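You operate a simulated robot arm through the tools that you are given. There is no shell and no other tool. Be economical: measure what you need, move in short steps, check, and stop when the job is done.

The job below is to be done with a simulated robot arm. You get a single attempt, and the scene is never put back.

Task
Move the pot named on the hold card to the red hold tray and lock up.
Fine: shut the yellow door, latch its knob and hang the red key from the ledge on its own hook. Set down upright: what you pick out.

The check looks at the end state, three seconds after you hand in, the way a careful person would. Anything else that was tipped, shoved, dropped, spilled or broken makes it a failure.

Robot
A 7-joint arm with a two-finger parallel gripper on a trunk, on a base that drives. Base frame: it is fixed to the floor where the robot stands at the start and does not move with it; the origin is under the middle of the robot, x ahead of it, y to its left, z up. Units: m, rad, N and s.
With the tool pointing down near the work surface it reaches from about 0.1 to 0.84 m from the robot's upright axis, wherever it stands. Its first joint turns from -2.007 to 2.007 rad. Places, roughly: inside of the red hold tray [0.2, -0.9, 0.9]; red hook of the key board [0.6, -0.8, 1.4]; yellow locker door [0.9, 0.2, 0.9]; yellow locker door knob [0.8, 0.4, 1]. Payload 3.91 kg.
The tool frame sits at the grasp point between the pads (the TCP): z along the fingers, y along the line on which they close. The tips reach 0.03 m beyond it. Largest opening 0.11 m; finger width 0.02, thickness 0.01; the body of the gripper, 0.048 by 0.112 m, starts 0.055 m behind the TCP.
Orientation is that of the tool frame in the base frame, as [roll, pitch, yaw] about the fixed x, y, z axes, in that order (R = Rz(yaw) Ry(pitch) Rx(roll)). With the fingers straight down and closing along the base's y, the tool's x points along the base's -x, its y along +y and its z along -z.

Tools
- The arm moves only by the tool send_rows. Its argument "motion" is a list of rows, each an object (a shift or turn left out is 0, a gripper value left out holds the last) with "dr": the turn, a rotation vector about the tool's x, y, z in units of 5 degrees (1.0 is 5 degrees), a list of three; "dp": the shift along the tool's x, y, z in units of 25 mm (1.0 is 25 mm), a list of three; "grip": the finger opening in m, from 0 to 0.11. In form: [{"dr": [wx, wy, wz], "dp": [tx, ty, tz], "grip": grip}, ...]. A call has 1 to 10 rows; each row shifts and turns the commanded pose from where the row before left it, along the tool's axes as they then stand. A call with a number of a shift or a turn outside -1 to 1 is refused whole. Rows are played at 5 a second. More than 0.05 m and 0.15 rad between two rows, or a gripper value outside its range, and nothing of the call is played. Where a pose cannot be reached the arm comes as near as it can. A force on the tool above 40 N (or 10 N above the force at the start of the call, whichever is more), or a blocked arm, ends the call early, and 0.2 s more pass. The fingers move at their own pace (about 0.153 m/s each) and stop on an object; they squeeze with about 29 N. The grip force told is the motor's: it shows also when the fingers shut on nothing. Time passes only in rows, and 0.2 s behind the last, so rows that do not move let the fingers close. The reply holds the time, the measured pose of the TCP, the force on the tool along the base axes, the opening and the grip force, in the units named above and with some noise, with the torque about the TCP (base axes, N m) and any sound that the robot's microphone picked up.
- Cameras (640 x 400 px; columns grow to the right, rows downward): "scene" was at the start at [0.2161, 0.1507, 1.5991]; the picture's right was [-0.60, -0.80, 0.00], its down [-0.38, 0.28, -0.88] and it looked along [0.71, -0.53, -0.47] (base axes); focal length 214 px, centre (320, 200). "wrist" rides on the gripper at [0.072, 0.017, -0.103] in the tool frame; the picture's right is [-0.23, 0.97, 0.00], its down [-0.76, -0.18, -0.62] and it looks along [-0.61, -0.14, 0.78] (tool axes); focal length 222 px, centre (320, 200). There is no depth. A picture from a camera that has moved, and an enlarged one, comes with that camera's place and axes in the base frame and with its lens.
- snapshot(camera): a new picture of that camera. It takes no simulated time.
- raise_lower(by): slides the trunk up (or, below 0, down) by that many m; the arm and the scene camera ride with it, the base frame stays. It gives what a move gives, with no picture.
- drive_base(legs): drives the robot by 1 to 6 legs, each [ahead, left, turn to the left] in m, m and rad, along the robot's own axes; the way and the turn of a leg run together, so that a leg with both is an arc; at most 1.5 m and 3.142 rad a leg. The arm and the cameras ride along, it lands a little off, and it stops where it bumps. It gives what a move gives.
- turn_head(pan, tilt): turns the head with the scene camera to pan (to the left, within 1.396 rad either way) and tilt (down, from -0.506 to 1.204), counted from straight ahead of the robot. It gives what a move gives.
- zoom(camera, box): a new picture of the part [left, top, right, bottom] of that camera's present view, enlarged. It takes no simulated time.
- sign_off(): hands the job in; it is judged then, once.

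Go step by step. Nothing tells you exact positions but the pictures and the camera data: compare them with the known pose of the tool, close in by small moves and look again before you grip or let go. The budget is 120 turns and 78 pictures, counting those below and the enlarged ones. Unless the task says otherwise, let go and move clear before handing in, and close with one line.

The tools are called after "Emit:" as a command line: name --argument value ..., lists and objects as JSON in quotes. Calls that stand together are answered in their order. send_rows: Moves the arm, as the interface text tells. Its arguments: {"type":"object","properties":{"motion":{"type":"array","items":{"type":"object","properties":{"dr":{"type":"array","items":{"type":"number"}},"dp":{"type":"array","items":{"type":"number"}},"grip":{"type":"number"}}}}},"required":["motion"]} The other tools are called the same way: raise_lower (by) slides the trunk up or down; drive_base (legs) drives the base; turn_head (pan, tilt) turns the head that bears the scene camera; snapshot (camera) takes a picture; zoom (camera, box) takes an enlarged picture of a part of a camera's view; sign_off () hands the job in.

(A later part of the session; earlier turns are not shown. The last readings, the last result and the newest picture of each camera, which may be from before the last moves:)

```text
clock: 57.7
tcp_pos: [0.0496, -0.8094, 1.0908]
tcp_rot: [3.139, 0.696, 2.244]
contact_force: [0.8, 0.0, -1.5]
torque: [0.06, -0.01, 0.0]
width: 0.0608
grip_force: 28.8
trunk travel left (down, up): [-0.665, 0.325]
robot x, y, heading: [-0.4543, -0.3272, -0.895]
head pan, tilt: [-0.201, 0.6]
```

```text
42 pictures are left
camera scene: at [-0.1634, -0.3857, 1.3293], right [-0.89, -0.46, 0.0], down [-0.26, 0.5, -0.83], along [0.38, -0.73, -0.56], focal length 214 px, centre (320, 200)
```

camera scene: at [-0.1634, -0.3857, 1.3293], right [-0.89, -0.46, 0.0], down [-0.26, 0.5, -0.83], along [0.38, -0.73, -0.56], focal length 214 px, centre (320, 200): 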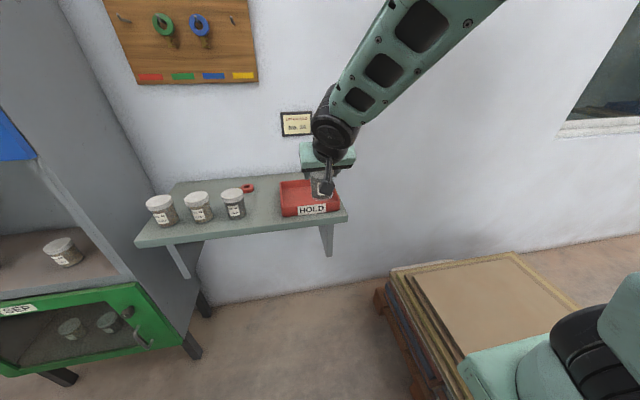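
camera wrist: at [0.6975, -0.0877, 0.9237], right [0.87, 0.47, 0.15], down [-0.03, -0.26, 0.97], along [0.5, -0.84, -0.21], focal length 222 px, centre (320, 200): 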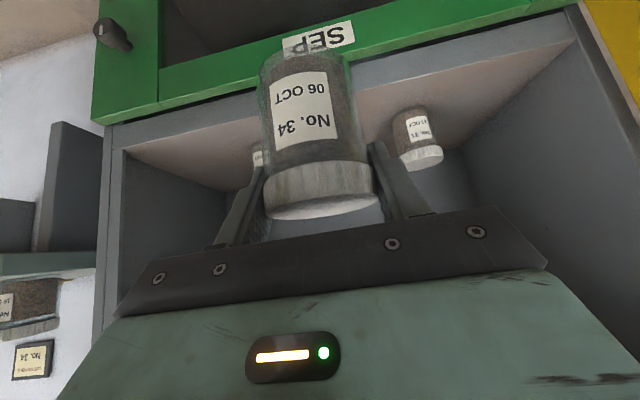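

Emit:
zoom --camera "scene" --box '[130, 150, 370, 300]'

Emit:
snapshot --camera "wrist"

```text
2.67 times, centred on (250, 225) of scene
camera zoom: at [-0.1634, -0.3857, 1.3293], right [-0.89, -0.46, 0.0], down [-0.26, 0.5, -0.83], along [0.38, -0.73, -0.56], focal length 572 px, centre (507, 133)
```

zoom: 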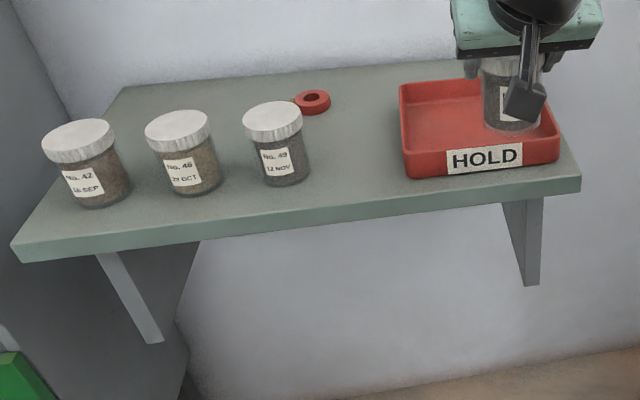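

```text
40 pictures are left
camera wrist: at [-0.013, -0.7037, 1.1237], right [0.87, 0.47, 0.15], down [-0.03, -0.26, 0.97], along [0.49, -0.84, -0.21], focal length 222 px, centre (320, 200)
```

wrist: 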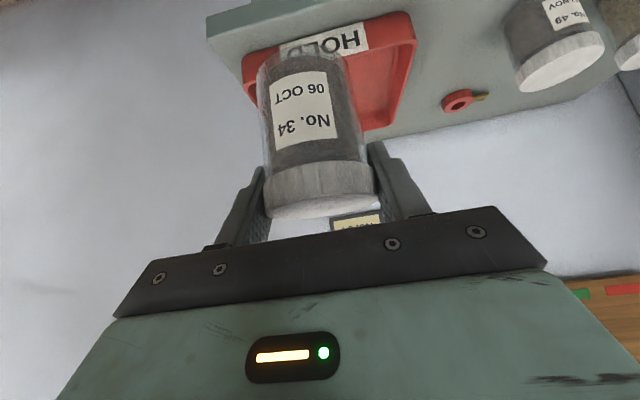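

The tray spans u −0.545 to −0.345 and n −0.75 to −0.97, so its centre is near (−0.445, −0.86). To keep the base off the boards on the right, I'll shift the base left and the arm right, then advance.

Emit:
drive_base --legs '[[0, 0.115, 0]]'

Emit:
send_rows --motion '[{"dp": [0, -0.8, 0]}, {"dp": [0, -0.8, 0]}, {"dp": [0, -0.8, 0]}, {"dp": [0, -0.8, 0]}, {"dp": [0, -0.8, 0]}]'

```text
clock: 58.9
tcp_pos: [0.1389, -0.7383, 1.0902]
tcp_rot: [3.138, 0.697, 2.243]
contact_force: [0.3, 0.6, -1.0]
torque: [-0.01, 0.03, 0.01]
width: 0.0608
grip_force: 28.7
trunk travel left (down, up): [-0.665, 0.325]
robot x, y, heading: [-0.3638, -0.2514, -0.898]
head pan, tilt: [-0.201, 0.6]
```

```text
clock: 60.1
tcp_pos: [0.0602, -0.7982, 1.0906]
tcp_rot: [3.138, 0.697, 2.242]
contact_force: [0.4, 0.1, -1.2]
torque: [-0.02, 0.02, 0.02]
width: 0.0609
grip_force: 29.7
trunk travel left (down, up): [-0.665, 0.325]
robot x, y, heading: [-0.3658, -0.2557, -0.894]
head pan, tilt: [-0.201, 0.6]
```

Emit:
drive_base --legs '[[0.195, 0, 0]]'

Emit:
snapshot --camera "wrist"

Emit:
snapshot --camera "scene"

```text
clock: 61.7
tcp_pos: [0.1812, -0.9508, 1.0878]
tcp_rot: [3.139, 0.695, 2.242]
contact_force: [-0.4, 1.0, -1.0]
torque: [0.01, 0.01, -0.01]
width: 0.0605
grip_force: 29.3
trunk travel left (down, up): [-0.665, 0.325]
robot x, y, heading: [-0.241, -0.4035, -0.905]
head pan, tilt: [-0.201, 0.6]
```

```text
39 pictures are left
camera wrist: at [0.1182, -0.8451, 1.1224], right [0.87, 0.47, 0.15], down [-0.03, -0.26, 0.97], along [0.49, -0.84, -0.21], focal length 222 px, centre (320, 200)
```

wrist: 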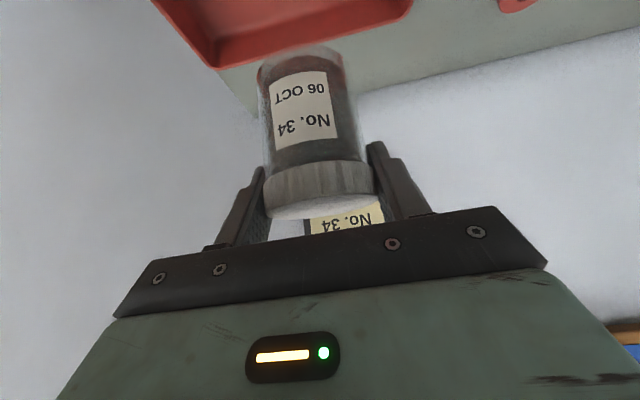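

```text
38 pictures are left
camera scene: at [0.047, -0.466, 1.3293], right [-0.89, -0.46, 0.0], down [-0.26, 0.5, -0.83], along [0.38, -0.73, -0.56], focal length 214 px, centre (320, 200)
```

scene: 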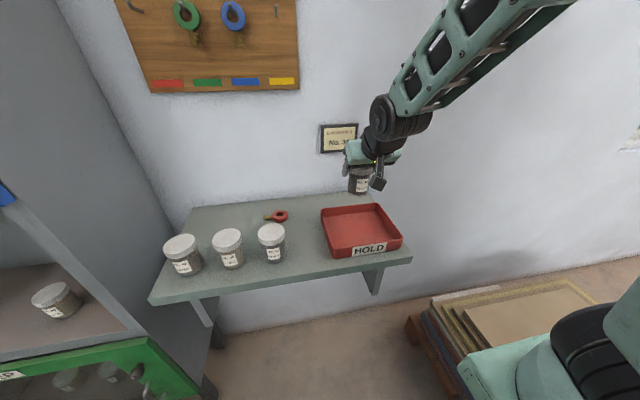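

The pot is centred over the tray. I'll lower most of the way and look.

Emit:
raise_lower --by -0.115

Emit:
zoom --camera "scene" --box '[300, 100, 460, 200]'

```text
clock: 63.1
tcp_pos: [0.1805, -0.9511, 0.9773]
tcp_rot: [3.137, 0.703, 2.24]
contact_force: [2.5, -2.0, 18.0]
torque: [-0.24, -0.17, 0.06]
width: 0.0608
grip_force: 29.7
trunk travel left (down, up): [-0.55, 0.44]
robot x, y, heading: [-0.2408, -0.4061, -0.898]
head pan, tilt: [-0.201, 0.6]
```

```text
4.00 times, centred on (380, 150) of scene
camera zoom: at [0.0467, -0.4656, 1.2147], right [-0.89, -0.46, 0.0], down [-0.26, 0.5, -0.83], along [0.38, -0.73, -0.56], focal length 858 px, centre (80, 400)
```

zoom: 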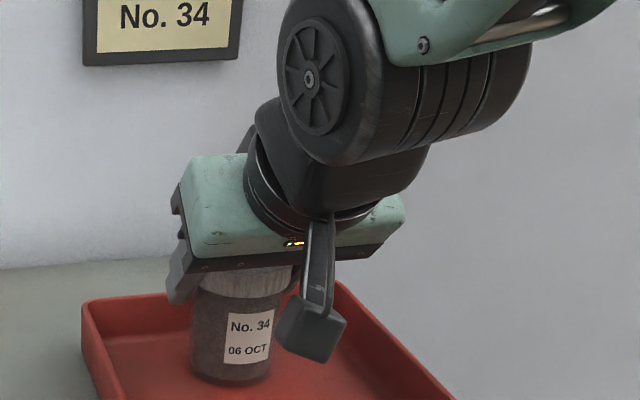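

It has touched down on the tray floor at 18 N, upright and inside. I'll relieve the pressure, verify, then open.

Emit:
raise_lower --by 0.005

Emit:
snapshot --camera "wrist"

```text
clock: 63.7
tcp_pos: [0.1795, -0.9515, 0.9783]
tcp_rot: [3.139, 0.696, 2.244]
contact_force: [0.2, 0.0, -1.2]
torque: [-0.03, 0.03, 0.06]
width: 0.0609
grip_force: 28.9
trunk travel left (down, up): [-0.555, 0.435]
robot x, y, heading: [-0.2442, -0.4041, -0.896]
head pan, tilt: [-0.201, 0.6]
```

```text
36 pictures are left
camera wrist: at [0.1177, -0.8447, 1.0116], right [0.87, 0.47, 0.15], down [-0.02, -0.26, 0.97], along [0.49, -0.84, -0.21], focal length 222 px, centre (320, 200)
```

wrist: 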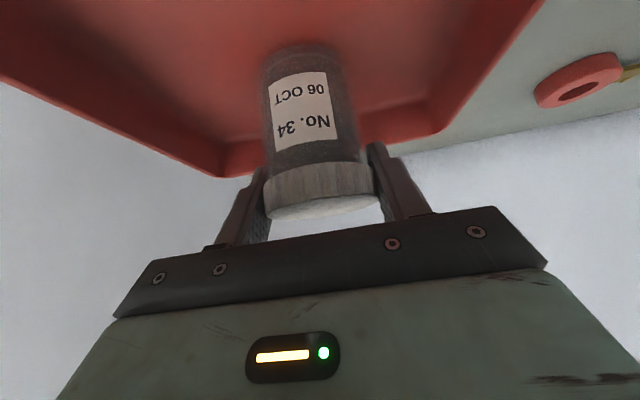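

Emit:
send_rows --motion '[{"grip": 0.075}, {"grip": 0.1}, {"grip": 0.1}]'

Emit:
raise_lower --by 0.15

Emit:
snapshot --camera "wrist"

Emit:
snapshot --camera "scene"

```text
clock: 64.5
tcp_pos: [0.1799, -0.9511, 0.9786]
tcp_rot: [3.138, 0.696, 2.243]
contact_force: [1.0, 0.7, -0.4]
torque: [-0.01, 0.02, -0.02]
width: 0.1001
grip_force: 0.1
trunk travel left (down, up): [-0.555, 0.435]
robot x, y, heading: [-0.2415, -0.41, -0.895]
head pan, tilt: [-0.201, 0.6]
```

```text
clock: 66.2
tcp_pos: [0.1805, -0.9506, 1.1281]
tcp_rot: [3.138, 0.697, 2.244]
contact_force: [0.4, 0.2, -1.0]
torque: [0.01, 0.02, 0.01]
width: 0.1
grip_force: 0.1
trunk travel left (down, up): [-0.705, 0.285]
robot x, y, heading: [-0.243, -0.4021, -0.898]
head pan, tilt: [-0.201, 0.6]
```

```text
35 pictures are left
camera wrist: at [0.1181, -0.8451, 1.1624], right [0.87, 0.47, 0.15], down [-0.03, -0.26, 0.97], along [0.49, -0.84, -0.21], focal length 222 px, centre (320, 200)
```

wrist: 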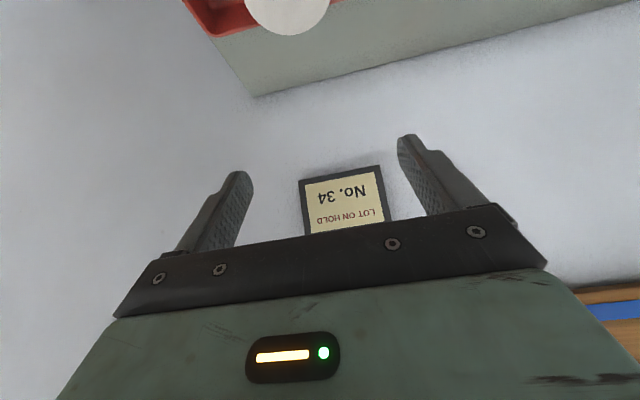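

```text
34 pictures are left
camera scene: at [0.047, -0.466, 1.3693], right [-0.89, -0.46, 0.0], down [-0.26, 0.5, -0.83], along [0.38, -0.73, -0.56], focal length 214 px, centre (320, 200)
```

scene: 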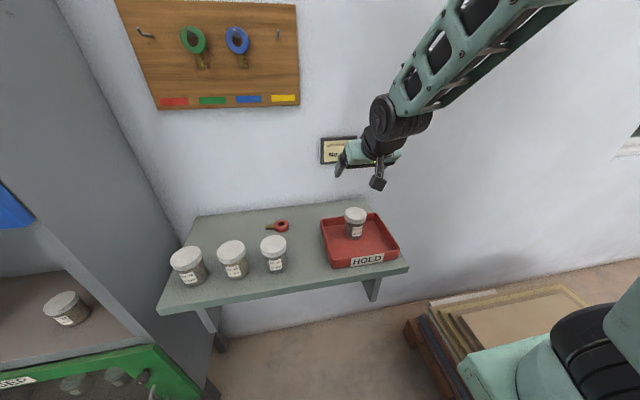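

Pot 34 stands upright in the tray. Next is the red key, so I'll zoom in to place it precisely.

Emit:
zoom --camera "scene" --box '[240, 200, 320, 250]'

Emit:
zoom --camera "scene" --box '[112, 0, 240, 80]'

```text
8.00 times, centred on (280, 225) of scene
camera zoom: at [0.047, -0.466, 1.3693], right [-0.89, -0.46, 0.0], down [-0.26, 0.5, -0.83], along [0.38, -0.73, -0.56], focal length 1716 px, centre (640, 0)
```

zoom: 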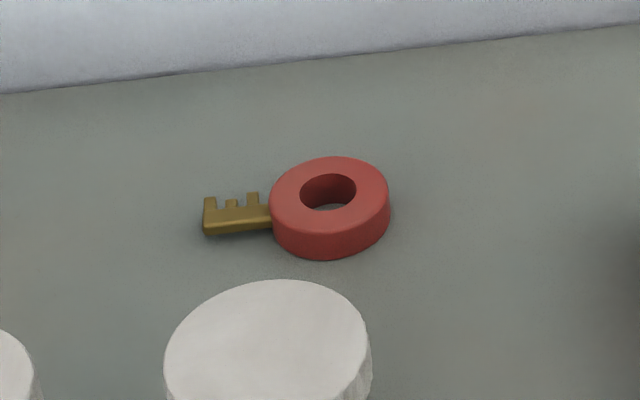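

```text
5.00 times, centred on (176, 40) of scene
camera zoom: at [0.047, -0.466, 1.3693], right [-0.89, -0.46, 0.0], down [-0.26, 0.5, -0.83], along [0.38, -0.73, -0.56], focal length 1072 px, centre (1040, 1000)
```

zoom: 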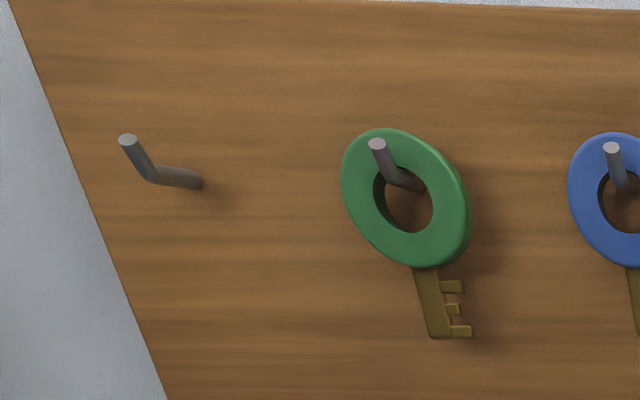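

The key ring is at about u −0.238, n −0.937 with its shaft toward +u, and the red hook's tip is near u −0.015, n −0.97, z 1.41. I'll back off, bring the tool vertical, and shift the base left.

Emit:
drive_base --legs '[[-0.22, 0, 0], [0, 0.48, 0]]'

Emit:
send_rows --motion '[{"dr": [0, 1, 0], "dp": [0, -1, 0]}, {"dr": [0, 1, 0], "dp": [0, -1, 0]}, {"dr": [0, 1, 0], "dp": [0, -1, 0]}, {"dr": [0, 1, 0], "dp": [0, -1, 0]}, {"dr": [0, 1, 0], "dp": [0, -1, 0]}, {"dr": [0, 1, 0], "dp": [0, -1, 0]}, {"dr": [0, 1, 0], "dp": [0, -1, 0]}, {"dr": [0, 1, 0], "dp": [0, -1, 0]}]'

Emit:
send_rows --motion '[{"dr": [0, 0, 1]}, {"dr": [0, 0, 1]}, {"dr": [0, 0, 1]}, {"dr": [0, 0, 1]}, {"dr": [0, 0, 1]}, {"dr": [0, 0, 1]}, {"dr": [0, 0, 1]}, {"dr": [0, 0, 1]}, {"dr": [0, 0, 1]}]'

Emit:
send_rows --motion '[{"dr": [0, 0, 1]}, {"dr": [0, 0, 1]}, {"dr": [0, 0, 1]}, {"dr": [0, 0, 1]}, {"dr": [0, 0, 1]}, {"dr": [0, 0, 1]}, {"dr": [0, 0, 1]}, {"dr": [0, 0, 1]}, {"dr": [0, 0, 1]}]'

```text
clock: 70.4
tcp_pos: [0.4155, -0.471, 1.1289]
tcp_rot: [3.138, 0.696, 2.249]
contact_force: [-0.4, 0.4, 0.5]
torque: [-0.04, 0.02, 0.06]
width: 0.1002
grip_force: 0.0
trunk travel left (down, up): [-0.705, 0.285]
robot x, y, heading: [-0.0088, 0.0716, -0.889]
head pan, tilt: [-0.201, 0.6]
```

```text
clock: 72.2
tcp_pos: [0.2263, -0.4895, 1.1776]
tcp_rot: [3.141, -0.002, 2.252]
contact_force: [-1.3, 0.7, 0.3]
torque: [-0.01, 0.01, 0.02]
width: 0.0999
grip_force: 0.1
out of reach, approached as far as the arm can: row 3, 4, 5, 6, 7, 8
trunk travel left (down, up): [-0.705, 0.285]
robot x, y, heading: [-0.0095, 0.0739, -0.888]
head pan, tilt: [-0.201, 0.6]
```

```text
clock: 74.2
tcp_pos: [0.2286, -0.491, 1.1771]
tcp_rot: [3.138, -0.004, 1.462]
contact_force: [-0.7, 0.7, 0.4]
torque: [0.0, 0.02, -0.02]
width: 0.1
grip_force: 0.1
trunk travel left (down, up): [-0.705, 0.285]
robot x, y, heading: [-0.009, 0.0716, -0.884]
head pan, tilt: [-0.201, 0.6]
```

```text
clock: 76.2
tcp_pos: [0.2279, -0.4905, 1.1757]
tcp_rot: [-3.141, -0.002, 0.676]
contact_force: [0.3, 0.2, 0.2]
torque: [-0.02, 0.02, -0.03]
width: 0.0999
grip_force: 0.1
trunk travel left (down, up): [-0.705, 0.285]
robot x, y, heading: [-0.0096, 0.0702, -0.886]
head pan, tilt: [-0.201, 0.6]
```

Tool is vertical with its x along +u. I'll drive forward over the ledge, then fine-position with the arm.

Emit:
drive_base --legs '[[0.3, 0, -0.012]]'

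Emit:
send_rows --motion '[{"dp": [-0.9, 0.9, 0], "grip": 0.075}, {"dp": [-0.9, 0.9, 0]}, {"dp": [-0.9, 0.9, 0]}, {"dp": [-0.9, 0.9, 0]}]'

Emit:
snapshot --camera "wrist"

```text
clock: 78.2
tcp_pos: [0.4052, -0.722, 1.1764]
tcp_rot: [-3.141, -0.002, 0.669]
contact_force: [0.1, -1.0, 0.1]
torque: [0.02, 0.0, 0.0]
width: 0.1
grip_force: 0.1
trunk travel left (down, up): [-0.705, 0.285]
robot x, y, heading: [0.1723, -0.1557, -0.9]
head pan, tilt: [-0.201, 0.6]
```

```text
clock: 79.2
tcp_pos: [0.3913, -0.8504, 1.1764]
tcp_rot: [3.142, -0.002, 0.67]
contact_force: [-0.1, -0.1, 0.1]
torque: [0.01, 0.01, -0.02]
width: 0.0748
grip_force: 0.0
trunk travel left (down, up): [-0.705, 0.285]
robot x, y, heading: [0.1718, -0.1551, -0.898]
head pan, tilt: [-0.201, 0.6]
```

```text
31 pictures are left
camera wrist: at [0.4594, -0.818, 1.2806], right [0.43, -0.9, 0.0], down [-0.71, -0.33, 0.62], along [-0.56, -0.26, -0.78], focal length 222 px, centre (320, 200)
```

wrist: 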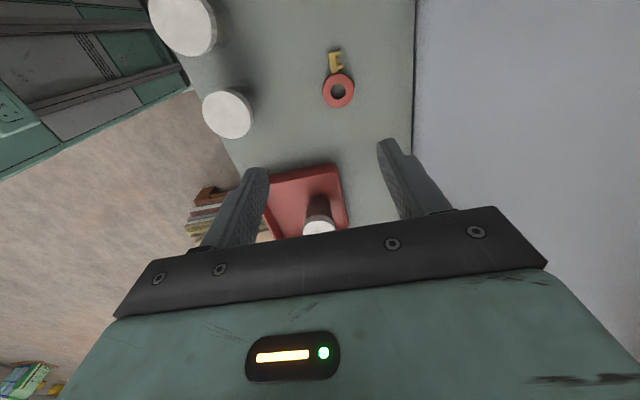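

The wrist camera confirms the ring at (0.398, −0.879). I'll align over it and lower in stages.

Emit:
send_rows --motion '[{"dp": [-0.27, 0.54, 0]}, {"dp": [-0.27, 0.54, 0]}]'

Emit:
raise_lower --by -0.2

Emit:
snapshot --camera "wrist"

```text
clock: 79.8
tcp_pos: [0.3968, -0.877, 1.1748]
tcp_rot: [3.141, -0.002, 0.668]
contact_force: [0.6, 0.6, 0.2]
torque: [0.0, -0.03, 0.0]
width: 0.0748
grip_force: 0.3
trunk travel left (down, up): [-0.705, 0.285]
robot x, y, heading: [0.1744, -0.158, -0.904]
head pan, tilt: [-0.201, 0.6]
```

```text
clock: 82.0
tcp_pos: [0.3969, -0.8778, 0.9764]
tcp_rot: [-3.142, -0.001, 0.668]
contact_force: [-1.2, -1.3, 0.4]
torque: [-0.01, 0.01, -0.01]
width: 0.0751
grip_force: 0.0
trunk travel left (down, up): [-0.505, 0.485]
robot x, y, heading: [0.1752, -0.1543, -0.901]
head pan, tilt: [-0.201, 0.6]
```

```text
30 pictures are left
camera wrist: at [0.4651, -0.8454, 1.0793], right [0.43, -0.9, 0.0], down [-0.71, -0.33, 0.62], along [-0.56, -0.26, -0.78], focal length 222 px, centre (320, 200)
```

wrist: 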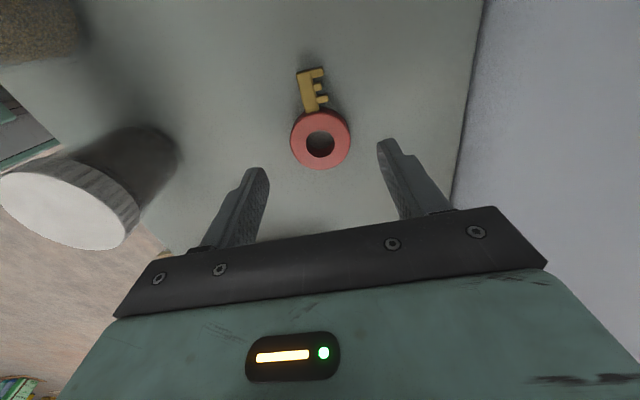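

Emit:
send_rows --motion '[{"dp": [0.28, 0.04, 0]}]'

Emit:
raise_lower --by -0.034

Emit:
snapshot --camera "wrist"

```text
clock: 82.4
tcp_pos: [0.4042, -0.8747, 0.9743]
tcp_rot: [-3.141, -0.004, 0.668]
contact_force: [-0.6, 0.2, 0.1]
torque: [-0.01, -0.03, -0.02]
width: 0.0751
grip_force: 0.1
trunk travel left (down, up): [-0.505, 0.485]
robot x, y, heading: [0.1763, -0.1554, -0.901]
head pan, tilt: [-0.201, 0.6]
```

```text
clock: 83.2
tcp_pos: [0.4041, -0.873, 0.9401]
tcp_rot: [-3.14, -0.001, 0.669]
contact_force: [-0.4, -0.2, 0.3]
torque: [0.03, 0.03, -0.01]
width: 0.0749
grip_force: 0.0
trunk travel left (down, up): [-0.471, 0.519]
robot x, y, heading: [0.1745, -0.1583, -0.902]
head pan, tilt: [-0.201, 0.6]
```

```text
29 pictures are left
camera wrist: at [0.4724, -0.842, 1.0448], right [0.43, -0.9, 0.0], down [-0.71, -0.33, 0.62], along [-0.56, -0.26, -0.78], focal length 222 px, centre (320, 200)
```

wrist: 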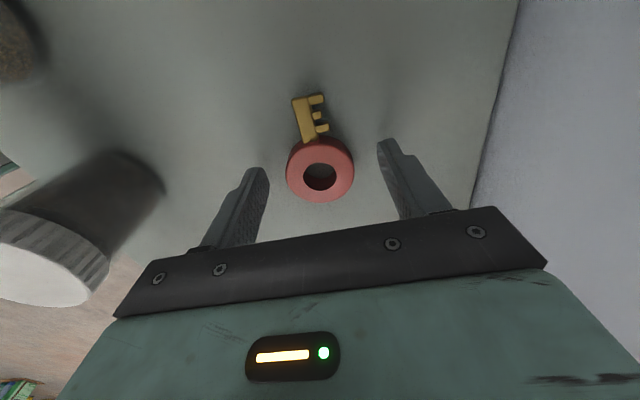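

Centred. A last 2.5 mm down, then close on the ring.

Emit:
send_rows --motion '[{"dp": [0, 0, 0.1]}, {"grip": 0.055}, {"grip": 0.04}, {"grip": 0.035}, {"grip": 0.035}]'

Emit:
raise_lower --by 0.12

Emit:
snapshot --camera "wrist"

```text
clock: 84.4
tcp_pos: [0.4037, -0.8738, 0.9393]
tcp_rot: [-3.141, -0.002, 0.668]
contact_force: [-0.3, -0.6, 1.7]
torque: [0.02, 0.0, -0.02]
width: 0.0466
grip_force: 28.7
trunk travel left (down, up): [-0.471, 0.519]
robot x, y, heading: [0.1743, -0.1544, -0.902]
head pan, tilt: [-0.201, 0.6]
```

```text
clock: 85.9
tcp_pos: [0.4042, -0.8729, 1.0574]
tcp_rot: [3.141, -0.002, 0.668]
contact_force: [0.5, -0.7, -0.7]
torque: [-0.01, 0.01, -0.03]
width: 0.0471
grip_force: 29.2
trunk travel left (down, up): [-0.591, 0.399]
robot x, y, heading: [0.1748, -0.1562, -0.898]
head pan, tilt: [-0.201, 0.6]
```

```text
28 pictures are left
camera wrist: at [0.4727, -0.842, 1.1625], right [0.43, -0.9, 0.0], down [-0.71, -0.33, 0.62], along [-0.56, -0.26, -0.78], focal length 222 px, centre (320, 200)
```

wrist: 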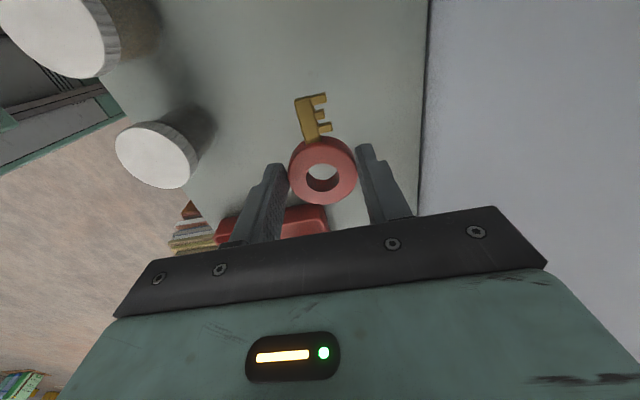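

The ring is held and the key is off the ledge. I'll back away and reorient the tool to point at the wall so the key's shaft hangs down.

Emit:
drive_base --legs '[[-0.3, 0, 0]]'

Emit:
send_rows --motion '[{"dr": [0, 0, -1]}, {"dr": [0, 0, -1]}, {"dr": [0, 0, -1]}, {"dr": [0, 0, -1]}, {"dr": [0, 0, -1]}, {"dr": [0, 0, -1]}, {"dr": [0, 0, -1]}, {"dr": [0, 0, -1]}, {"dr": [0, 0, -1]}, {"dr": [0, 0, -1]}]'

Emit:
send_rows --motion '[{"dr": [0, 0, -1]}, {"dr": [0, 0, -1]}, {"dr": [0, 0, -1]}, {"dr": [0, 0, -1]}, {"dr": [0, 0, -1]}, {"dr": [0, 0, -1]}, {"dr": [0, 0, -1]}, {"dr": [0, 0, -1]}]'

Emit:
send_rows --motion '[{"dr": [0, -1, 0]}, {"dr": [0, -1, 0]}, {"dr": [0, -1, 0]}, {"dr": [0, -1, 0]}, {"dr": [0, -1, 0]}, {"dr": [0, -1, 0]}, {"dr": [0, -1, 0]}, {"dr": [0, -1, 0]}, {"dr": [0, -1, 0]}, {"dr": [0, -1, 0]}]'

```text
clock: 87.9
tcp_pos: [0.2239, -0.6385, 1.0596]
tcp_rot: [-3.141, -0.002, 0.674]
contact_force: [-0.4, -0.9, -0.5]
torque: [0.0, -0.02, -0.03]
width: 0.0465
grip_force: 28.8
trunk travel left (down, up): [-0.591, 0.399]
robot x, y, heading: [-0.0123, 0.0758, -0.894]
head pan, tilt: [-0.201, 0.6]
```

```text
clock: 90.1
tcp_pos: [0.2225, -0.6382, 1.0575]
tcp_rot: [3.138, -0.003, 1.548]
contact_force: [-0.1, 0.2, -0.4]
torque: [-0.01, -0.01, -0.02]
width: 0.047
grip_force: 28.9
trunk travel left (down, up): [-0.591, 0.399]
robot x, y, heading: [-0.0146, 0.0779, -0.893]
head pan, tilt: [-0.201, 0.6]
```

```text
clock: 91.9
tcp_pos: [0.2226, -0.6383, 1.06]
tcp_rot: [3.14, 0.0, 2.247]
contact_force: [0.3, 0.1, -0.8]
torque: [-0.02, -0.03, -0.01]
width: 0.0466
grip_force: 28.8
trunk travel left (down, up): [-0.591, 0.399]
robot x, y, heading: [-0.0125, 0.0755, -0.899]
head pan, tilt: [-0.201, 0.6]
```

```text
clock: 94.1
tcp_pos: [0.2225, -0.638, 1.0582]
tcp_rot: [3.138, 0.872, 2.241]
contact_force: [-0.3, -0.3, -0.1]
torque: [0.04, 0.01, 0.0]
width: 0.0466
grip_force: 28.6
trunk travel left (down, up): [-0.591, 0.399]
robot x, y, heading: [-0.0137, 0.0789, -0.896]
head pan, tilt: [-0.201, 0.6]
```

Emit:
send_rows --motion '[{"dr": [0, -1, 0]}, {"dr": [0, -1, 0]}, {"dr": [0, -1, 0]}]'

Emit:
raise_lower --by 0.36

Emit:
drive_base --legs '[[0, 0.2, 0]]'

Emit:
snapshot --camera "wrist"

Emit:
snapshot --camera "scene"

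```text
clock: 94.9
tcp_pos: [0.2227, -0.6397, 1.0602]
tcp_rot: [3.137, 1.134, 2.241]
contact_force: [0.4, 0.3, -1.2]
torque: [0.0, -0.01, -0.01]
width: 0.0466
grip_force: 29.1
trunk travel left (down, up): [-0.591, 0.399]
robot x, y, heading: [-0.0124, 0.0787, -0.895]
head pan, tilt: [-0.201, 0.6]
```

```text
clock: 98.4
tcp_pos: [0.2229, -0.64, 1.4194]
tcp_rot: [3.136, 1.136, 2.24]
contact_force: [-0.2, 0.2, 0.1]
torque: [0.04, 0.03, -0.01]
width: 0.0466
grip_force: 29.5
trunk travel left (down, up): [-0.951, 0.039]
robot x, y, heading: [-0.0098, 0.0797, -0.893]
head pan, tilt: [-0.201, 0.6]
```

```text
clock: 100.0
tcp_pos: [0.3856, -0.509, 1.4181]
tcp_rot: [3.133, 1.136, 2.243]
contact_force: [1.1, -0.5, -0.7]
torque: [0.0, -0.03, 0.0]
width: 0.0466
grip_force: 28.9
trunk travel left (down, up): [-0.951, 0.039]
robot x, y, heading: [0.1512, 0.209, -0.895]
head pan, tilt: [-0.201, 0.6]
```

```text
27 pictures are left
camera wrist: at [0.3215, -0.4025, 1.3973], right [0.82, 0.54, 0.21], down [-0.29, 0.08, 0.95], along [0.5, -0.84, 0.22], focal length 222 px, centre (320, 200)
```

wrist: 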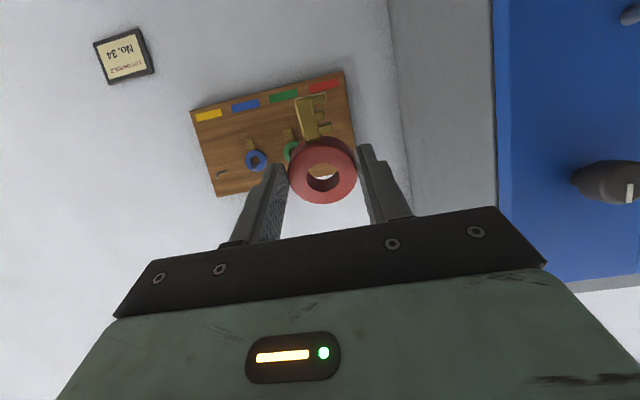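

```text
26 pictures are left
camera scene: at [0.4379, 0.1462, 1.6154], right [-0.89, -0.46, 0.0], down [-0.26, 0.5, -0.83], along [0.38, -0.73, -0.57], focal length 214 px, centre (320, 200)
```

scene: 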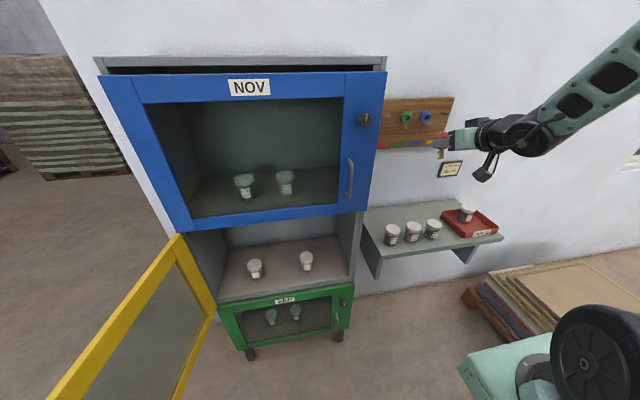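

Emit:
zoom --camera "wrist" --box '[180, 60, 372, 220]'

Emit:
zoom --camera "scene" --box '[370, 85, 498, 165]'

```text
2.50 times, centred on (276, 140) of wrist
camera zoom: at [0.3215, -0.4025, 1.3973], right [0.82, 0.54, 0.21], down [-0.29, 0.08, 0.95], along [0.5, -0.84, 0.22], focal length 555 px, centre (430, 350)
```

zoom: 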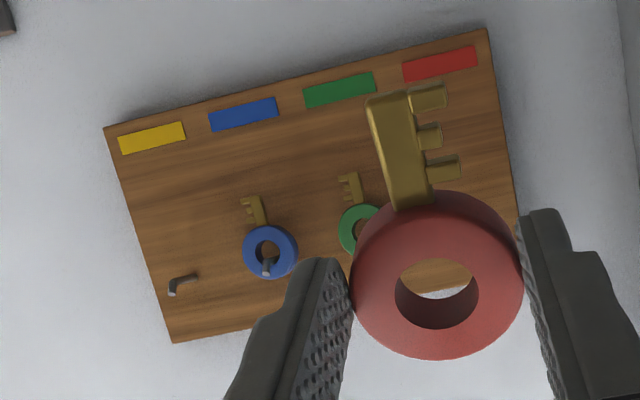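

```text
5.00 times, centred on (434, 125) of scene
camera zoom: at [0.4379, 0.1462, 1.6154], right [-0.89, -0.46, 0.0], down [-0.26, 0.5, -0.83], along [0.38, -0.73, -0.57], focal length 1072 px, centre (-250, 575)
```

zoom: 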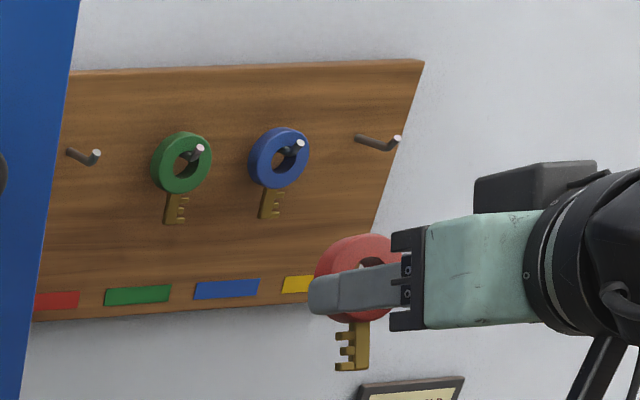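

The ring is nearly in line with the red hook, so I'll advance 0.25 m and compare the two closely.

Emit:
drive_base --legs '[[0.25, 0, 0]]'

Emit:
turn_head --pan -0.75 --tilt 0.35

Emit:
snapshot --camera "scene"

Emit:
zoom --camera "wrist" --box '[240, 80, 400, 220]'

```text
clock: 101.9
tcp_pos: [0.538, -0.7093, 1.4183]
tcp_rot: [3.138, 1.134, 2.235]
contact_force: [-0.3, -0.9, -0.6]
torque: [-0.02, 0.01, 0.05]
width: 0.0466
grip_force: 29.1
trunk travel left (down, up): [-0.951, 0.039]
robot x, y, heading: [0.3076, 0.0094, -0.898]
head pan, tilt: [-0.201, 0.6]
```

```text
clock: 102.8
tcp_pos: [0.5383, -0.7083, 1.4186]
tcp_rot: [3.136, 1.137, 2.237]
contact_force: [0.0, -0.6, -0.2]
torque: [0.0, 0.0, -0.01]
width: 0.0465
grip_force: 29.1
trunk travel left (down, up): [-0.951, 0.039]
robot x, y, heading: [0.3059, 0.0105, -0.898]
head pan, tilt: [-0.75, 0.351]
```

```text
23 pictures are left
camera scene: at [0.5488, -0.0679, 1.638], right [-1.0, 0.08, 0.0], down [0.03, 0.34, -0.94], along [-0.07, -0.94, -0.34], focal length 214 px, centre (320, 200)
```

scene: 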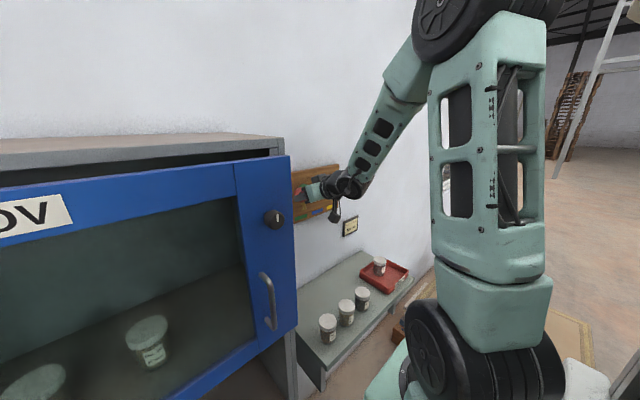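

```text
2.86 times, centred on (320, 150) of wrist
camera zoom: at [0.4753, -0.6017, 1.3973], right [0.82, 0.53, 0.21], down [-0.29, 0.08, 0.95], along [0.49, -0.84, 0.22], focal length 635 px, centre (320, 343)
```

zoom: 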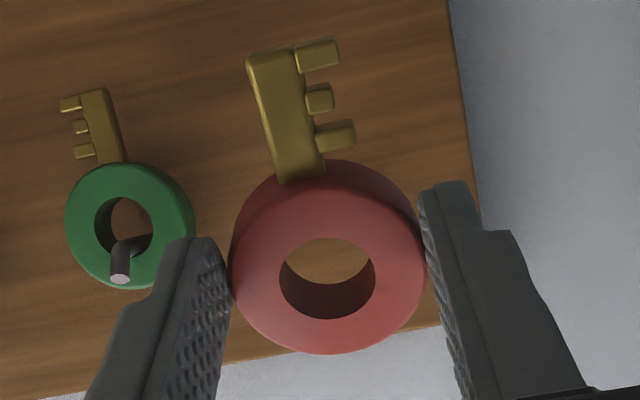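

The hook spacing (0.089 m) puts the red hook's tip at u −0.007, n −0.975, z 1.41, and the ring hole is at u −0.019, n −0.915, z 1.407. I'll align laterally and advance part way.

Emit:
send_rows --motion '[{"dp": [-0.145, 0.48, -0.07]}, {"dp": [-0.25, 0, 0.54]}, {"dp": [-0.25, 0, 0.54]}, {"dp": [0, 0, 0]}]'

Emit:
zoom --camera "wrist" --box '[240, 80, 400, 220]'

Emit:
zoom --camera "scene" --box '[285, 160, 365, 225]'

```text
clock: 103.8
tcp_pos: [0.5642, -0.7236, 1.4215]
tcp_rot: [3.135, 1.133, 2.235]
contact_force: [0.0, -0.6, 0.3]
torque: [0.01, -0.02, 0.01]
width: 0.0466
grip_force: 29.3
trunk travel left (down, up): [-0.951, 0.039]
robot x, y, heading: [0.3085, 0.0045, -0.896]
head pan, tilt: [-0.75, 0.351]
```

```text
2.86 times, centred on (320, 150) of wrist
camera zoom: at [0.5023, -0.616, 1.4016], right [0.82, 0.53, 0.21], down [-0.29, 0.08, 0.95], along [0.49, -0.84, 0.22], focal length 635 px, centre (320, 343)
```

zoom: 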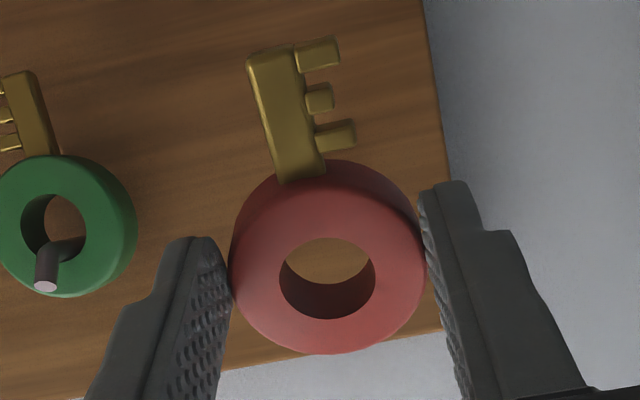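

```text
6.15 times, centred on (325, 192) of scene
camera zoom: at [0.5489, -0.068, 1.6381], right [-1.0, 0.08, 0.0], down [0.03, 0.34, -0.94], along [-0.07, -0.94, -0.34], focal length 1320 px, centre (289, 246)
```

zoom: 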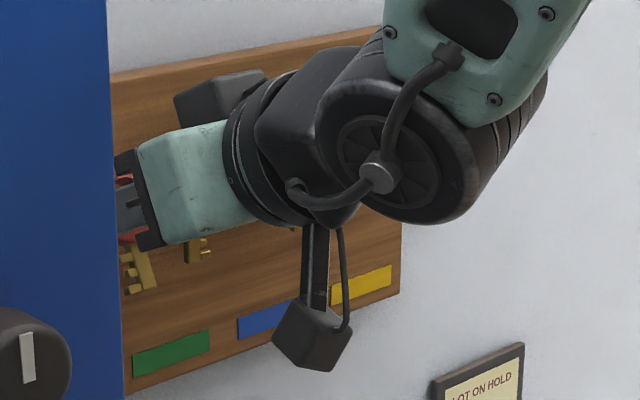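

Ring centre is (−0.008, −0.942, 1.410) against the hook tip (−0.007, −0.978, 1.411), so it is aligned. I'll thread forward gently.

Emit:
send_rows --motion '[{"dp": [-0.15, 0, 0.326]}, {"dp": [-0.15, 0, 0.326]}, {"dp": [-0.15, 0, 0.326]}, {"dp": [0, 0, 0]}]'

Emit:
zoom --camera "wrist" --box '[280, 110, 376, 194]'

```text
clock: 104.8
tcp_pos: [0.5825, -0.7445, 1.4226]
tcp_rot: [3.137, 1.135, 2.237]
contact_force: [0.3, -1.0, -0.3]
torque: [0.02, 0.0, 0.02]
width: 0.0467
grip_force: 29.4
trunk travel left (down, up): [-0.951, 0.039]
robot x, y, heading: [0.3087, 0.0038, -0.904]
head pan, tilt: [-0.75, 0.351]
```

```text
4.76 times, centred on (328, 152) of wrist
camera zoom: at [0.5191, -0.6374, 1.4011], right [0.82, 0.53, 0.21], down [-0.29, 0.08, 0.95], along [0.49, -0.84, 0.22], focal length 1058 px, centre (282, 429)
```

zoom: 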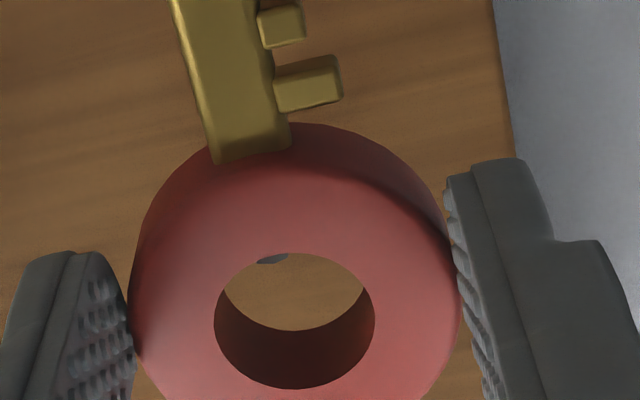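

The hook tip is now visible at the edge of the ring's hole, just behind it. I'll drop the ring about 4 mm and advance in small steps, watching.

Emit:
send_rows --motion '[{"dp": [0.145, -0.08, 0.068]}, {"dp": [0.005, 0, 0.18]}, {"dp": [0.005, 0, 0.18]}, {"dp": [0, 0, 0]}]'

Emit:
zoom --camera "wrist" --box '[280, 110, 376, 194]'

```text
clock: 105.8
tcp_pos: [0.5854, -0.7534, 1.4129]
tcp_rot: [3.135, 1.134, 2.234]
contact_force: [-0.3, -1.0, -0.2]
torque: [-0.01, 0.01, 0.03]
width: 0.0465
grip_force: 29.3
trunk travel left (down, up): [-0.951, 0.039]
robot x, y, heading: [0.3044, 0.0088, -0.899]
head pan, tilt: [-0.75, 0.351]
```

```text
4.76 times, centred on (328, 152) of wrist
camera zoom: at [0.5227, -0.6454, 1.3922], right [0.82, 0.53, 0.21], down [-0.29, 0.08, 0.95], along [0.49, -0.84, 0.22], focal length 1058 px, centre (282, 429)
```

zoom: 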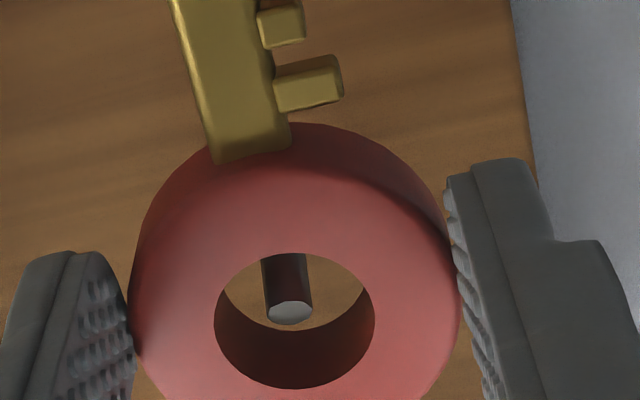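

The hook tip is in the hole, laterally centred. I'll continue inward and slightly down along the hook's lip.

Emit:
send_rows --motion '[{"dp": [0.005, 0, 0.18]}, {"dp": [0.005, 0, 0.18]}, {"dp": [0, 0, 0]}]'

Emit:
zoom --camera "wrist" --box '[280, 110, 376, 194]'

```text
clock: 106.6
tcp_pos: [0.5895, -0.7607, 1.4098]
tcp_rot: [3.135, 1.135, 2.236]
contact_force: [-0.7, 0.2, -0.9]
torque: [-0.01, 0.03, -0.01]
width: 0.0466
grip_force: 29.4
trunk travel left (down, up): [-0.951, 0.039]
robot x, y, heading: [0.3057, 0.0095, -0.899]
head pan, tilt: [-0.75, 0.351]
```

```text
4.76 times, centred on (328, 152) of wrist
camera zoom: at [0.5279, -0.6524, 1.3886], right [0.82, 0.53, 0.21], down [-0.29, 0.08, 0.95], along [0.49, -0.84, 0.22], focal length 1058 px, centre (282, 429)
```

zoom: 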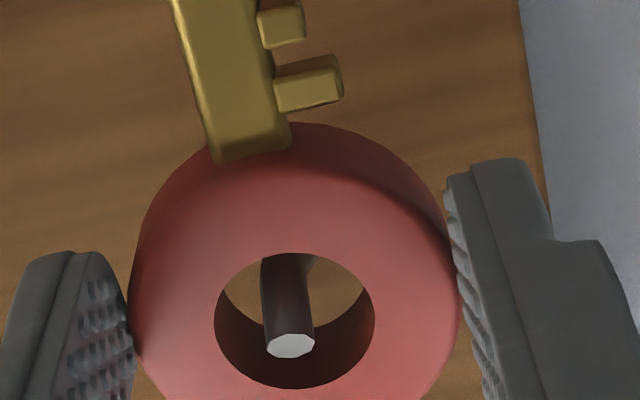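

Emit:
send_rows --motion '[{"dp": [0.005, 0, 0.18]}, {"dp": [0.005, 0, 0.18]}, {"dp": [0, 0, 0]}]'

Emit:
zoom --camera "wrist" --box '[280, 110, 376, 194]'

```text
clock: 107.4
tcp_pos: [0.5955, -0.7672, 1.4067]
tcp_rot: [3.136, 1.132, 2.237]
contact_force: [-0.1, -0.8, 0.3]
torque: [0.03, -0.02, 0.0]
width: 0.0466
grip_force: 29.7
trunk travel left (down, up): [-0.951, 0.039]
robot x, y, heading: [0.3085, 0.0108, -0.9]
head pan, tilt: [-0.75, 0.351]
```

```text
4.76 times, centred on (328, 152) of wrist
camera zoom: at [0.5329, -0.659, 1.3852], right [0.82, 0.53, 0.21], down [-0.29, 0.08, 0.95], along [0.49, -0.84, 0.22], focal length 1058 px, centre (282, 429)
```

zoom: 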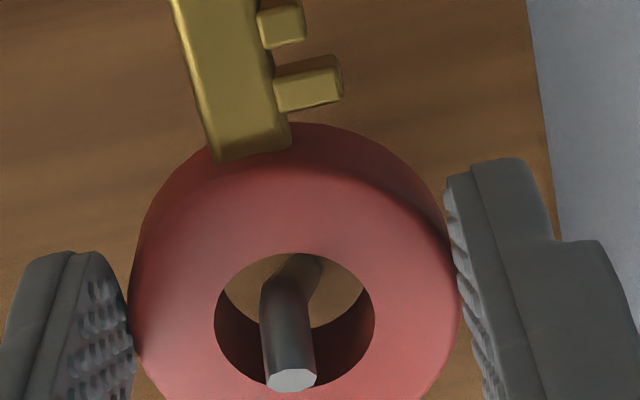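

The ring now encircles the hook past the lip's tip. I'll go in 3 mm and lower to rest it on the peg, watching the force.

Emit:
send_rows --motion '[{"dp": [-0.05, 0, 0.109]}, {"dp": [0.109, 0, 0.05]}, {"dp": [0.109, 0, 0.05]}, {"dp": [0, 0, 0]}]'

Emit:
zoom --camera "wrist" --box '[280, 110, 376, 194]'

```text
clock: 108.4
tcp_pos: [0.5974, -0.7697, 1.4028]
tcp_rot: [3.134, 1.136, 2.236]
contact_force: [0.5, -3.1, 7.5]
torque: [-0.28, -0.19, -0.09]
width: 0.0467
grip_force: 29.3
trunk travel left (down, up): [-0.951, 0.039]
robot x, y, heading: [0.3081, 0.0069, -0.897]
head pan, tilt: [-0.75, 0.351]
```

```text
4.76 times, centred on (328, 152) of wrist
camera zoom: at [0.5354, -0.6609, 1.3808], right [0.82, 0.53, 0.21], down [-0.29, 0.08, 0.95], along [0.49, -0.84, 0.22], focal length 1058 px, centre (282, 429)
```

zoom: 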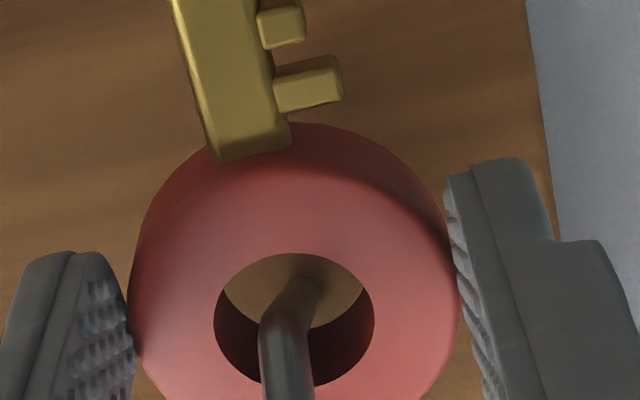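

Emit:
send_rows --motion '[{"dp": [-0.104, 0, 0.128]}, {"dp": [0, 0, 0]}]'

```text
clock: 109.0
tcp_pos: [0.6004, -0.7708, 1.4019]
tcp_rot: [3.135, 1.134, 2.235]
contact_force: [-3.6, -0.8, 6.3]
torque: [-0.25, -0.21, -0.17]
width: 0.0467
grip_force: 28.9
trunk travel left (down, up): [-0.951, 0.039]
robot x, y, heading: [0.3066, 0.0073, -0.898]
head pan, tilt: [-0.75, 0.351]
```

Emit:
send_rows --motion '[{"grip": 0.055}, {"grip": 0.065}, {"grip": 0.065}, {"grip": 0.065}]'

Emit:
zoom --camera "wrist" --box '[240, 80, 400, 220]'

```text
clock: 110.0
tcp_pos: [0.6014, -0.7729, 1.402]
tcp_rot: [3.137, 1.136, 2.234]
contact_force: [0.4, -0.6, -0.2]
torque: [0.02, 0.01, 0.02]
width: 0.065
grip_force: 0.1
trunk travel left (down, up): [-0.951, 0.039]
robot x, y, heading: [0.3081, 0.0084, -0.899]
head pan, tilt: [-0.75, 0.351]
```

```text
2.86 times, centred on (320, 150) of wrist
camera zoom: at [0.5381, -0.6641, 1.3806], right [0.82, 0.53, 0.21], down [-0.29, 0.08, 0.95], along [0.49, -0.84, 0.22], focal length 635 px, centre (320, 343)
```

zoom: 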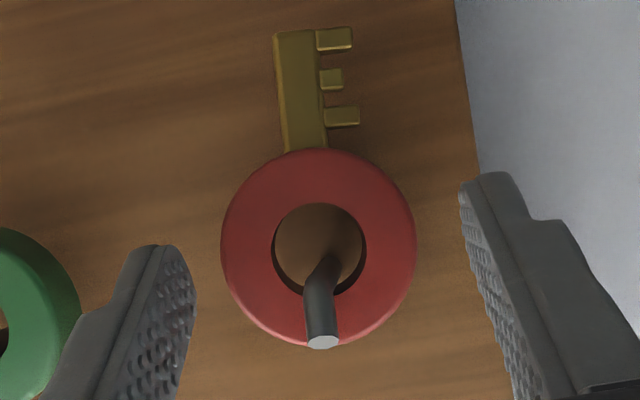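

The key hangs on its red hook. I'll retreat straight back and then handle the door.

Emit:
send_rows --motion '[{"dp": [0, 0, -0.7]}, {"dp": [0, 0, -0.9]}, {"dp": [0, 0, -0.9]}]'

Emit:
drive_base --legs '[[-0.25, 0, 0]]'

Emit:
turn_head --pan 0.6 --tilt 0.6

Emit:
snapshot --camera "scene"

```text
clock: 110.8
tcp_pos: [0.5666, -0.7266, 1.4295]
tcp_rot: [3.136, 1.136, 2.237]
contact_force: [-0.3, 0.1, -0.7]
torque: [0.0, 0.01, -0.01]
width: 0.0652
grip_force: 0.0
trunk travel left (down, up): [-0.951, 0.039]
robot x, y, heading: [0.3048, 0.007, -0.9]
head pan, tilt: [-0.75, 0.351]
```

```text
clock: 112.6
tcp_pos: [0.4144, -0.5353, 1.4281]
tcp_rot: [3.136, 1.134, 2.238]
contact_force: [0.3, -1.3, 0.8]
torque: [-0.02, 0.0, 0.0]
width: 0.0648
grip_force: 0.0
trunk travel left (down, up): [-0.951, 0.039]
robot x, y, heading: [0.1532, 0.1993, -0.893]
head pan, tilt: [-0.75, 0.351]
```

```text
clock: 114.1
tcp_pos: [0.4132, -0.5335, 1.4288]
tcp_rot: [3.137, 1.135, 2.237]
contact_force: [-0.4, -0.5, 0.4]
torque: [0.01, 0.06, -0.02]
width: 0.065
grip_force: 0.0
trunk travel left (down, up): [-0.951, 0.039]
robot x, y, heading: [0.1538, 0.2001, -0.896]
head pan, tilt: [0.6, 0.6]
```

```text
13 pictures are left
camera scene: at [0.4873, 0.192, 1.6153], right [-0.29, -0.96, 0.0], down [-0.54, 0.17, -0.83], along [0.79, -0.24, -0.56], focal length 214 px, centre (320, 200)
```

scene: 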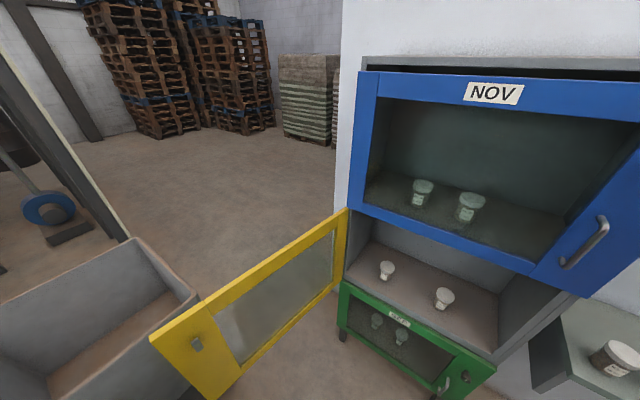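

The key is done. For the door, with hinge near u 0.77, n −0.71 and free end near u 0.89, n −0.13, I'll retract and straighten the tool. Then I'll turn the base to face along +u, so I can hook the door's outer side from above and pull it by driving.

Emit:
send_rows --motion '[{"dr": [0, 1, 0], "grip": 0}, {"dr": [0, 1, 0]}, {"dr": [0, 1, 0]}, {"dr": [0, 1, 0]}, {"dr": [0, 1, 0]}, {"dr": [0, 1, 0]}, {"dr": [0, 1, 0]}, {"dr": [0, 1, 0]}, {"dr": [0, 1, 0]}, {"dr": [0, 1, 0]}]'

Emit:
send_rows --motion '[{"dr": [0, 1, 0]}, {"dr": [0, 1, 0]}, {"dr": [0, 1, 0]}, {"dp": [1, 0, 0]}, {"dp": [1, 0, 0]}, {"dp": [1, 0, 0]}, {"dp": [1, 0, 0]}, {"dp": [1, 0, 0]}, {"dp": [1, 0, 0]}, {"dp": [1, 0, 0]}]'

Emit:
drive_base --legs '[[0.06, -0.2, 0], [0, 0, 1.565]]'

```text
clock: 116.3
tcp_pos: [0.4138, -0.5346, 1.4279]
tcp_rot: [3.14, 0.26, 2.244]
contact_force: [0.2, -0.1, -0.5]
torque: [-0.03, -0.01, 0.0]
width: 0.0002
grip_force: 28.7
trunk travel left (down, up): [-0.951, 0.039]
robot x, y, heading: [0.1521, 0.2019, -0.894]
head pan, tilt: [0.6, 0.6]
```

```text
clock: 118.5
tcp_pos: [0.3067, -0.4, 1.4274]
tcp_rot: [3.14, 0.0, 2.242]
contact_force: [0.1, -0.9, -0.2]
torque: [0.02, 0.02, 0.0]
width: 0.0
grip_force: 28.8
trunk travel left (down, up): [-0.951, 0.039]
robot x, y, heading: [0.1547, 0.2011, -0.896]
head pan, tilt: [0.6, 0.6]
```

```text
clock: 124.1
tcp_pos: [0.631, 0.2112, 1.4277]
tcp_rot: [3.141, 0.0, -2.428]
contact_force: [0.3, 0.1, 0.3]
torque: [0.04, 0.02, -0.03]
width: 0.0
grip_force: 29.0
trunk travel left (down, up): [-0.951, 0.039]
robot x, y, heading: [0.0401, 0.0287, 0.717]
head pan, tilt: [0.6, 0.6]
```

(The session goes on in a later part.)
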